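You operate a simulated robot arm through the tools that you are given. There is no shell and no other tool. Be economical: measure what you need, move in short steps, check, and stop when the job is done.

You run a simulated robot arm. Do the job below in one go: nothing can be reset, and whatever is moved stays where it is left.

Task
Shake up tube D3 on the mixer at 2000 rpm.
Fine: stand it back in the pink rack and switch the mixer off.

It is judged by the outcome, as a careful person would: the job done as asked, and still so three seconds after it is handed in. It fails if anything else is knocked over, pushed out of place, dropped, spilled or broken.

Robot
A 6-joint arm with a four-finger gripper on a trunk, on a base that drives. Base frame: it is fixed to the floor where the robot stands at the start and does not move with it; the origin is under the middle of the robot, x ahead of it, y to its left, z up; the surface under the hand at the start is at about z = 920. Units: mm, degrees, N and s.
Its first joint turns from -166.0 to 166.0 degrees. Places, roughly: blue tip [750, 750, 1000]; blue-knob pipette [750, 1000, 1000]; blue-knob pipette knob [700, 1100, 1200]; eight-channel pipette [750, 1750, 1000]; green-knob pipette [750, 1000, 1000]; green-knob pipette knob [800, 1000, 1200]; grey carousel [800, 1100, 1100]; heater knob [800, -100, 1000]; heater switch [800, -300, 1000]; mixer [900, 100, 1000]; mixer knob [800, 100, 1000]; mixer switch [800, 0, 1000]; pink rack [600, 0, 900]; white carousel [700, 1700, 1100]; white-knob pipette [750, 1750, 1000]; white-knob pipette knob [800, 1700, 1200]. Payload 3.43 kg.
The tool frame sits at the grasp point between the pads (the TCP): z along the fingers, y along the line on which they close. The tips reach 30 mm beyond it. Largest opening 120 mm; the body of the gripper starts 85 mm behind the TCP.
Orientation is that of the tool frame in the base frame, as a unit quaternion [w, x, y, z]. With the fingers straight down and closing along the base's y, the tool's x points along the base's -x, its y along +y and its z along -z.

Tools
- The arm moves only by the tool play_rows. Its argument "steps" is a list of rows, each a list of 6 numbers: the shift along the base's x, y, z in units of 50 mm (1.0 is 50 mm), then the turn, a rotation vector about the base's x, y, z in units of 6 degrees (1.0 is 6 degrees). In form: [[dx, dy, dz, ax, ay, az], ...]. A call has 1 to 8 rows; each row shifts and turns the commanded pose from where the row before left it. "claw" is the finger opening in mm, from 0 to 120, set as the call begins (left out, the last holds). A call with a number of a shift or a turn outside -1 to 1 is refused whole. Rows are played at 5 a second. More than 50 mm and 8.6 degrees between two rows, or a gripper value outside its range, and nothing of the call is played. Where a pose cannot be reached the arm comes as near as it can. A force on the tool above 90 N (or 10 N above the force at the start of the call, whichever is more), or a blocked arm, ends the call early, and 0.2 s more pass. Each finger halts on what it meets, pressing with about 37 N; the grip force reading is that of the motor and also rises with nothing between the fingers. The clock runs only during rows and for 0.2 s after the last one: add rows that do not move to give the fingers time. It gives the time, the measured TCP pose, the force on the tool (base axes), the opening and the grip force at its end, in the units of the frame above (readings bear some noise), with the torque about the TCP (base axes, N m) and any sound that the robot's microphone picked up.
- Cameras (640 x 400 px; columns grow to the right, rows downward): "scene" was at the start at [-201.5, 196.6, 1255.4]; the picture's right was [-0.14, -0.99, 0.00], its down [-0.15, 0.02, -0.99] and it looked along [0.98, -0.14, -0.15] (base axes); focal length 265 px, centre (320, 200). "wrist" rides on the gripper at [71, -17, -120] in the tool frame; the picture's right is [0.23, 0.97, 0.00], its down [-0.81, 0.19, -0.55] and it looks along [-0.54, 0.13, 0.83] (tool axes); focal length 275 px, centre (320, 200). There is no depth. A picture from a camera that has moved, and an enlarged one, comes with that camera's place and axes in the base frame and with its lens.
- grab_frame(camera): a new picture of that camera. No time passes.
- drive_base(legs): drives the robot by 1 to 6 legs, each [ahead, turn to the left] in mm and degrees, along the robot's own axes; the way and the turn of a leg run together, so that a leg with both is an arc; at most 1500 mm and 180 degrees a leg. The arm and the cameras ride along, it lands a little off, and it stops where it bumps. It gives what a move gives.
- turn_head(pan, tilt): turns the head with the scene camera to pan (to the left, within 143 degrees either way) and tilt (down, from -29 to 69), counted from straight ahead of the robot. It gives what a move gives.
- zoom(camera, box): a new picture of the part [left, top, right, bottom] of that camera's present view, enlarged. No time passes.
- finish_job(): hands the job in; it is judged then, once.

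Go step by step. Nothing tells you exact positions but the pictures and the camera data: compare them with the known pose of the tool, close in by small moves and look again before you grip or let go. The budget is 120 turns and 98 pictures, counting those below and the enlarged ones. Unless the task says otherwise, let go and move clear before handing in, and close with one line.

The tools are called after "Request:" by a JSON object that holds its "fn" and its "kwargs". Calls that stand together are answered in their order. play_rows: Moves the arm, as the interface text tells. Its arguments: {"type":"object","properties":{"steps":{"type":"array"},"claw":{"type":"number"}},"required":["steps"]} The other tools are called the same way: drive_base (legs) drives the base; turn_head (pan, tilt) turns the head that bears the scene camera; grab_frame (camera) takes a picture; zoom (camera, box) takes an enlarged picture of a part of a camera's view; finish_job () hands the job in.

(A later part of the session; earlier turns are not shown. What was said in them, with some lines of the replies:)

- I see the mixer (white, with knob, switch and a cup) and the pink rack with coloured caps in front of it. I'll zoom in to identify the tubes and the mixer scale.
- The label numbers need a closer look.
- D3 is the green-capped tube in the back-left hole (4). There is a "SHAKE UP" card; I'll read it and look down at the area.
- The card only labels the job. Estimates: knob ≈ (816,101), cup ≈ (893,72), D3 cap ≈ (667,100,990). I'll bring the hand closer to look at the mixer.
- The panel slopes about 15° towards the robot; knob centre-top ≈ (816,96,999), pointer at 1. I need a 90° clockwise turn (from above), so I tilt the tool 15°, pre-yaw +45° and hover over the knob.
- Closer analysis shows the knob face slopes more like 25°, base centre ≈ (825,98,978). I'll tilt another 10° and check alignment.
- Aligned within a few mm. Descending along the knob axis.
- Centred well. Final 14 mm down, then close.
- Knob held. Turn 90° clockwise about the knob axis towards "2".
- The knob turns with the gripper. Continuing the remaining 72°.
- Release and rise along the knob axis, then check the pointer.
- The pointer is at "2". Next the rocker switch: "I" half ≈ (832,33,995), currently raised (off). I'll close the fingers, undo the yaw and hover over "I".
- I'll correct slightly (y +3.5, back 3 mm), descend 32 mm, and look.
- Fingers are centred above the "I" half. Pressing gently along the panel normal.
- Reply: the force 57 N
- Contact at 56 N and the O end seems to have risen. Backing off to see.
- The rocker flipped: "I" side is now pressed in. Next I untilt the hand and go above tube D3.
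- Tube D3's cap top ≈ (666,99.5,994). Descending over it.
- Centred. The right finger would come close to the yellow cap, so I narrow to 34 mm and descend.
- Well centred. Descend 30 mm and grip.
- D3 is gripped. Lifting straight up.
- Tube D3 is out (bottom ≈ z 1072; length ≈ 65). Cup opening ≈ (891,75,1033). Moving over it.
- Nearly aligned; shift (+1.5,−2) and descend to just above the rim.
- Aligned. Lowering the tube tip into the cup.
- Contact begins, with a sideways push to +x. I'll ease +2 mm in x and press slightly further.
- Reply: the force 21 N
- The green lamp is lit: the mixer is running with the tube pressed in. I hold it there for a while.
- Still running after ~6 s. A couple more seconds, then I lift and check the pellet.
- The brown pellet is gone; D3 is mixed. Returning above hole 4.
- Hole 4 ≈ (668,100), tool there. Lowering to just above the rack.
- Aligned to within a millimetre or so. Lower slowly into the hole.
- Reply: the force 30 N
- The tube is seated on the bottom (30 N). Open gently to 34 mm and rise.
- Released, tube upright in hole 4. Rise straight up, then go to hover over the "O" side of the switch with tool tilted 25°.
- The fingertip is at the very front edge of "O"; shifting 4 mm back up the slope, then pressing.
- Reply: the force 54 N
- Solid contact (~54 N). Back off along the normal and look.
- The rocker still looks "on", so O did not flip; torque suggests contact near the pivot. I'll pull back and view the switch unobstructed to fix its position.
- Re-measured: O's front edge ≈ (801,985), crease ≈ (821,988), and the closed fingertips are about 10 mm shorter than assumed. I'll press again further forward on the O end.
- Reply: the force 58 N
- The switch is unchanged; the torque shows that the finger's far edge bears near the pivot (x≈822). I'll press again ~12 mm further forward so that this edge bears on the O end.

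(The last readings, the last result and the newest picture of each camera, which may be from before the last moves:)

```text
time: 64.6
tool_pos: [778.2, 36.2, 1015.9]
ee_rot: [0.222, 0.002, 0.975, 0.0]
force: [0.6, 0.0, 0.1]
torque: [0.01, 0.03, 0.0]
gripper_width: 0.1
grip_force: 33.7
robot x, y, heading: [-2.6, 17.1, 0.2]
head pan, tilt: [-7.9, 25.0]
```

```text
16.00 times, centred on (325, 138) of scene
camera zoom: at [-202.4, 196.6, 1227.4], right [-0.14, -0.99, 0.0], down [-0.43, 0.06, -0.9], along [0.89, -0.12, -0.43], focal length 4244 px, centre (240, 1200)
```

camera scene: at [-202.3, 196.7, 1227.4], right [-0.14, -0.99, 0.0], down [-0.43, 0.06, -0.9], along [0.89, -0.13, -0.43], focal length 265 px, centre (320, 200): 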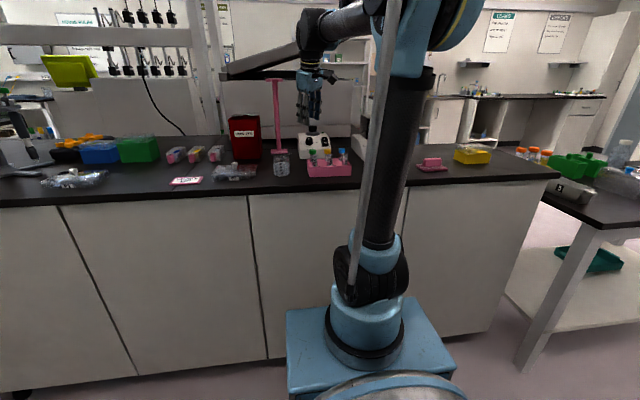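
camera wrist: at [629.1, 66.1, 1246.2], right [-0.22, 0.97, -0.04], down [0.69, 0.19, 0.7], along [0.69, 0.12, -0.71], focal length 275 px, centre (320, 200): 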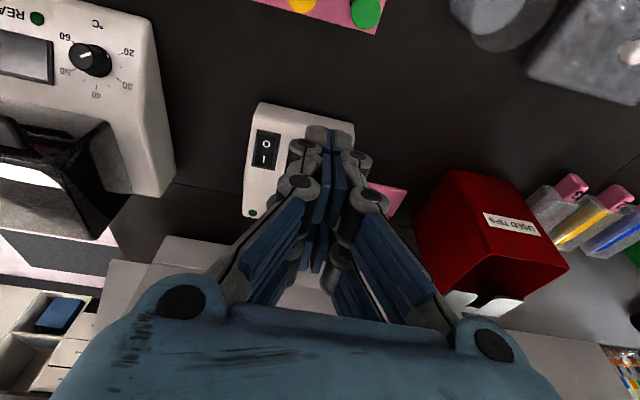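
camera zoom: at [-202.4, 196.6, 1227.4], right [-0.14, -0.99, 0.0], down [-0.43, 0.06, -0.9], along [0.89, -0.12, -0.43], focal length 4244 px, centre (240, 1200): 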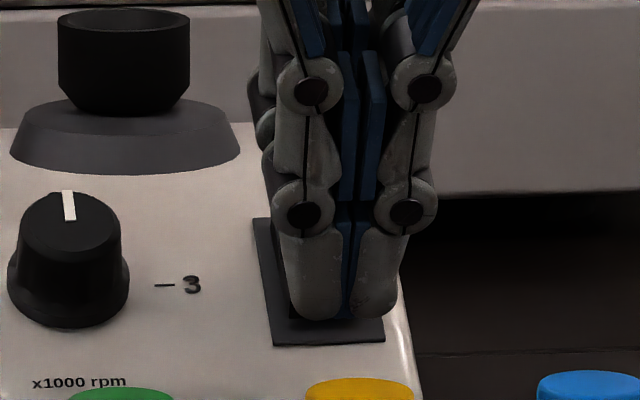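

Request:
{"fn": "play_rows", "kwargs": {"steps": [[0.025, 0.04, -0.055, 0, 0, 0], [0.025, 0, -0.055, 0, 0, 0], [0.025, 0, -0.055, 0, 0, 0], [0, 0, 0, 0, 0, 0]]}}

Request:
{"fn": "play_rows", "kwargs": {"steps": [[0.02, 0, -0.045, 0, 0, 0], [0.02, 0, -0.045, 0, 0, 0], [0, 0, 0, 0, 0, 0]]}}

```text
time: 65.6
tool_pos: [781.8, 38.8, 1007.2]
ee_rot: [0.222, 0.001, 0.975, 0.001]
force: [0.9, -0.2, 0.3]
torque: [0.02, -0.02, -0.01]
gripper_width: 0.0
grip_force: 33.8
robot x, y, heading: [1.1, 16.8, -0.0]
head pan, tilt: [-7.9, 25.0]
```

```text
time: 66.4
tool_pos: [783.8, 38.5, 1002.2]
ee_rot: [0.222, 0.002, 0.975, 0.0]
force: [0.2, 0.0, 0.1]
torque: [0.03, 0.0, 0.0]
gripper_width: 0.0
grip_force: 33.9
robot x, y, heading: [-0.7, 15.0, 0.1]
head pan, tilt: [-7.9, 25.0]
```

Request:
{"fn": "zoom", "kwargs": {"camera": "scene", "box": [310, 125, 340, 150]}}

Request:
{"fn": "play_rows", "kwargs": {"steps": [[0.018, 0, -0.036, 0, 0, 0], [0.018, 0, -0.036, 0, 0, 0], [0, 0, 0, 0, 0, 0]]}}

```text
16.00 times, centred on (325, 138) of scene
camera zoom: at [-202.3, 196.7, 1227.4], right [-0.14, -0.99, 0.0], down [-0.43, 0.06, -0.9], along [0.89, -0.12, -0.43], focal length 4244 px, centre (240, 1200)
```

zoom: 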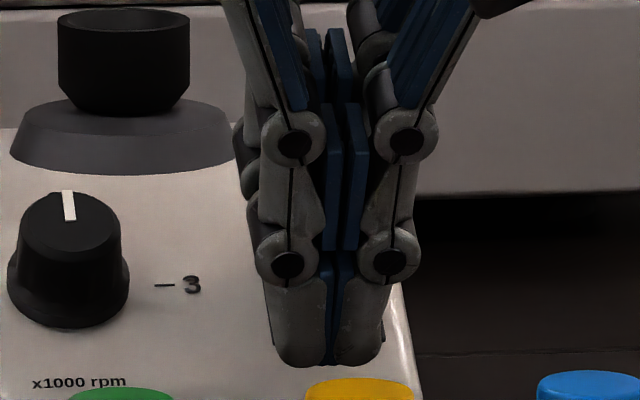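

```text
time: 67.2
tool_pos: [787.6, 39.2, 999.3]
ee_rot: [0.222, 0.002, 0.975, 0.0]
force: [-0.8, -0.6, 0.1]
torque: [-0.01, 0.04, -0.01]
gripper_width: 0.1
grip_force: 33.2
robot x, y, heading: [2.5, 18.2, -0.2]
head pan, tilt: [-7.9, 25.0]
```

Request:
{"fn": "play_rows", "kwargs": {"steps": [[0.018, 0, -0.036, 0, 0, 0], [0.018, 0, -0.036, 0, 0, 0], [0, 0, 0, 0, 0, 0]]}}

```text
time: 68.0
tool_pos: [786.5, 39.9, 995.1]
ee_rot: [0.223, 0.002, 0.975, 0.0]
force: [-4.4, -0.2, 17.0]
torque: [-0.05, -0.45, 0.0]
gripper_width: 6.1
grip_force: 34.0
robot x, y, heading: [-0.6, 20.4, 0.1]
head pan, tilt: [-7.9, 25.0]
```

Request:
{"fn": "play_rows", "kwargs": {"steps": [[-0.1, 0, 0.2, 0, 0, 0], [-0.25, 0, 0.54, 0, 0, 0], [-0.3, 0, 0.6, 0, 0, 0], [-0.2, 0, 0.5, 0, 0, 0], [0, 0, 0, 0, 0, 0]]}}

Request:
{"fn": "zoom", "kwargs": {"camera": "scene", "box": [305, 95, 341, 150]}}

```text
time: 69.2
tool_pos: [745.9, 39.1, 1088.3]
ee_rot: [0.221, 0.003, 0.975, 0.001]
force: [0.5, 0.6, -0.4]
torque: [-0.01, 0.0, 0.04]
gripper_width: 0.0
grip_force: 33.4
robot x, y, heading: [2.4, 21.1, -0.1]
head pan, tilt: [-7.9, 25.0]
```

```text
7.27 times, centred on (323, 122) of scene
camera zoom: at [-202.3, 196.7, 1227.4], right [-0.14, -0.99, 0.0], down [-0.43, 0.06, -0.9], along [0.89, -0.12, -0.43], focal length 1929 px, centre (298, 764)
```

zoom: 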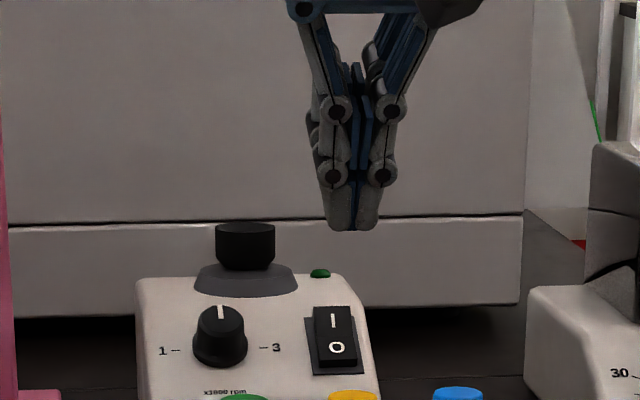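

Request:
{"fn": "zoom", "kwargs": {"camera": "scene", "box": [318, 128, 336, 148]}}

```text
16.00 times, centred on (327, 138) of scene
camera zoom: at [-202.3, 196.7, 1227.4], right [-0.14, -0.99, 0.0], down [-0.43, 0.06, -0.9], along [0.89, -0.12, -0.43], focal length 4244 px, centre (208, 1192)
```

zoom: 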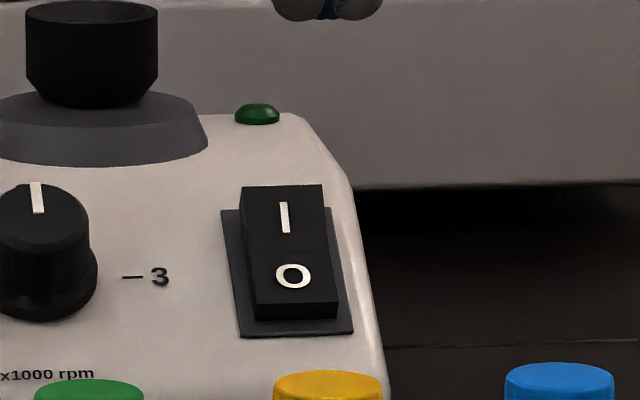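

The rocker now matches its initial "off" position (I raised, O in). I'll move the hand clear and check everything once more.

Request:
{"fn": "play_rows", "kwargs": {"steps": [[-0.3, 0, 0.8, 0, 0.8, 0], [-0.3, 0.2, 0.8, 0, 0.8, 0], [-0.2, 0.2, 0.8, 0, 0.8, 0], [0, 0.2, 0.6, 0, 0.8, 0], [0, 0.2, 0.5, 0, 0.9, 0], [0, 0, 0, 0, 0, 0], [0, 0, 0, 0, 0, 0]], "claw": 60}}

Request:
{"fn": "zoom", "kwargs": {"camera": "scene", "box": [270, 100, 390, 185]}}

Request:
{"fn": "grab_frame", "kwargs": {"camera": "wrist"}}

```text
time: 70.8
tool_pos: [705.5, 78.7, 1263.8]
ee_rot: [0.009, 0.002, 1.0, 0.0]
force: [1.2, -0.3, 0.3]
torque: [0.0, -0.01, -0.01]
gripper_width: 60.0
grip_force: 0.1
robot x, y, heading: [2.1, 19.0, -0.1]
head pan, tilt: [-7.9, 25.0]
```

```text
4.71 times, centred on (330, 142) of scene
camera zoom: at [-202.3, 196.7, 1227.4], right [-0.14, -0.99, 0.0], down [-0.43, 0.06, -0.9], along [0.89, -0.12, -0.43], focal length 1248 px, centre (273, 471)
```

zoom: 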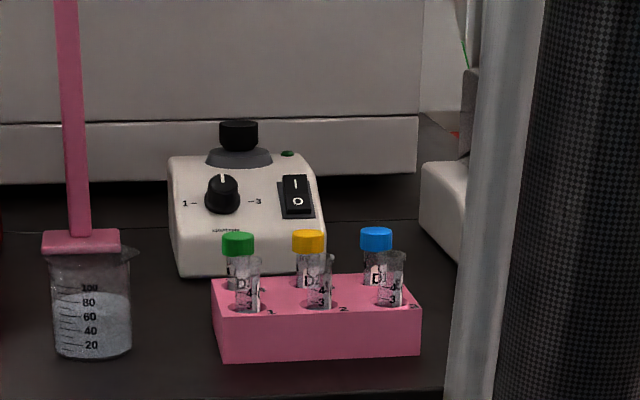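

```text
19 pictures are left
camera wrist: at [632.9, 62.1, 1382.9], right [-0.23, 0.97, 0.0], down [0.8, 0.19, 0.57], along [0.55, 0.13, -0.82], focal length 275 px, centre (320, 200)
```

wrist: 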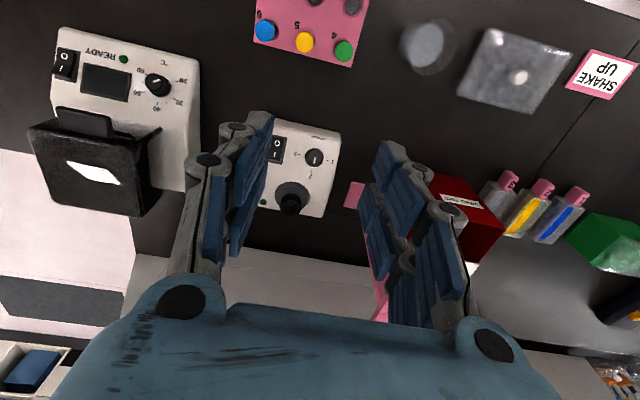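

D3 is back in hole 4 of the pink rack, the mixer switch is off, nothing else appears moved and the hand is clear, so I'm handing the job in.

Request:
{"fn": "finish_job", "kwargs": {}}

```text
The job is handed in.
```

I shook tube D3 on the mixer at 2000 rpm for about 8 seconds, until the brown pellet was gone. D3 is back upright in hole 4 of the pink rack and the mixer is switched off, with its speed knob left at 2.
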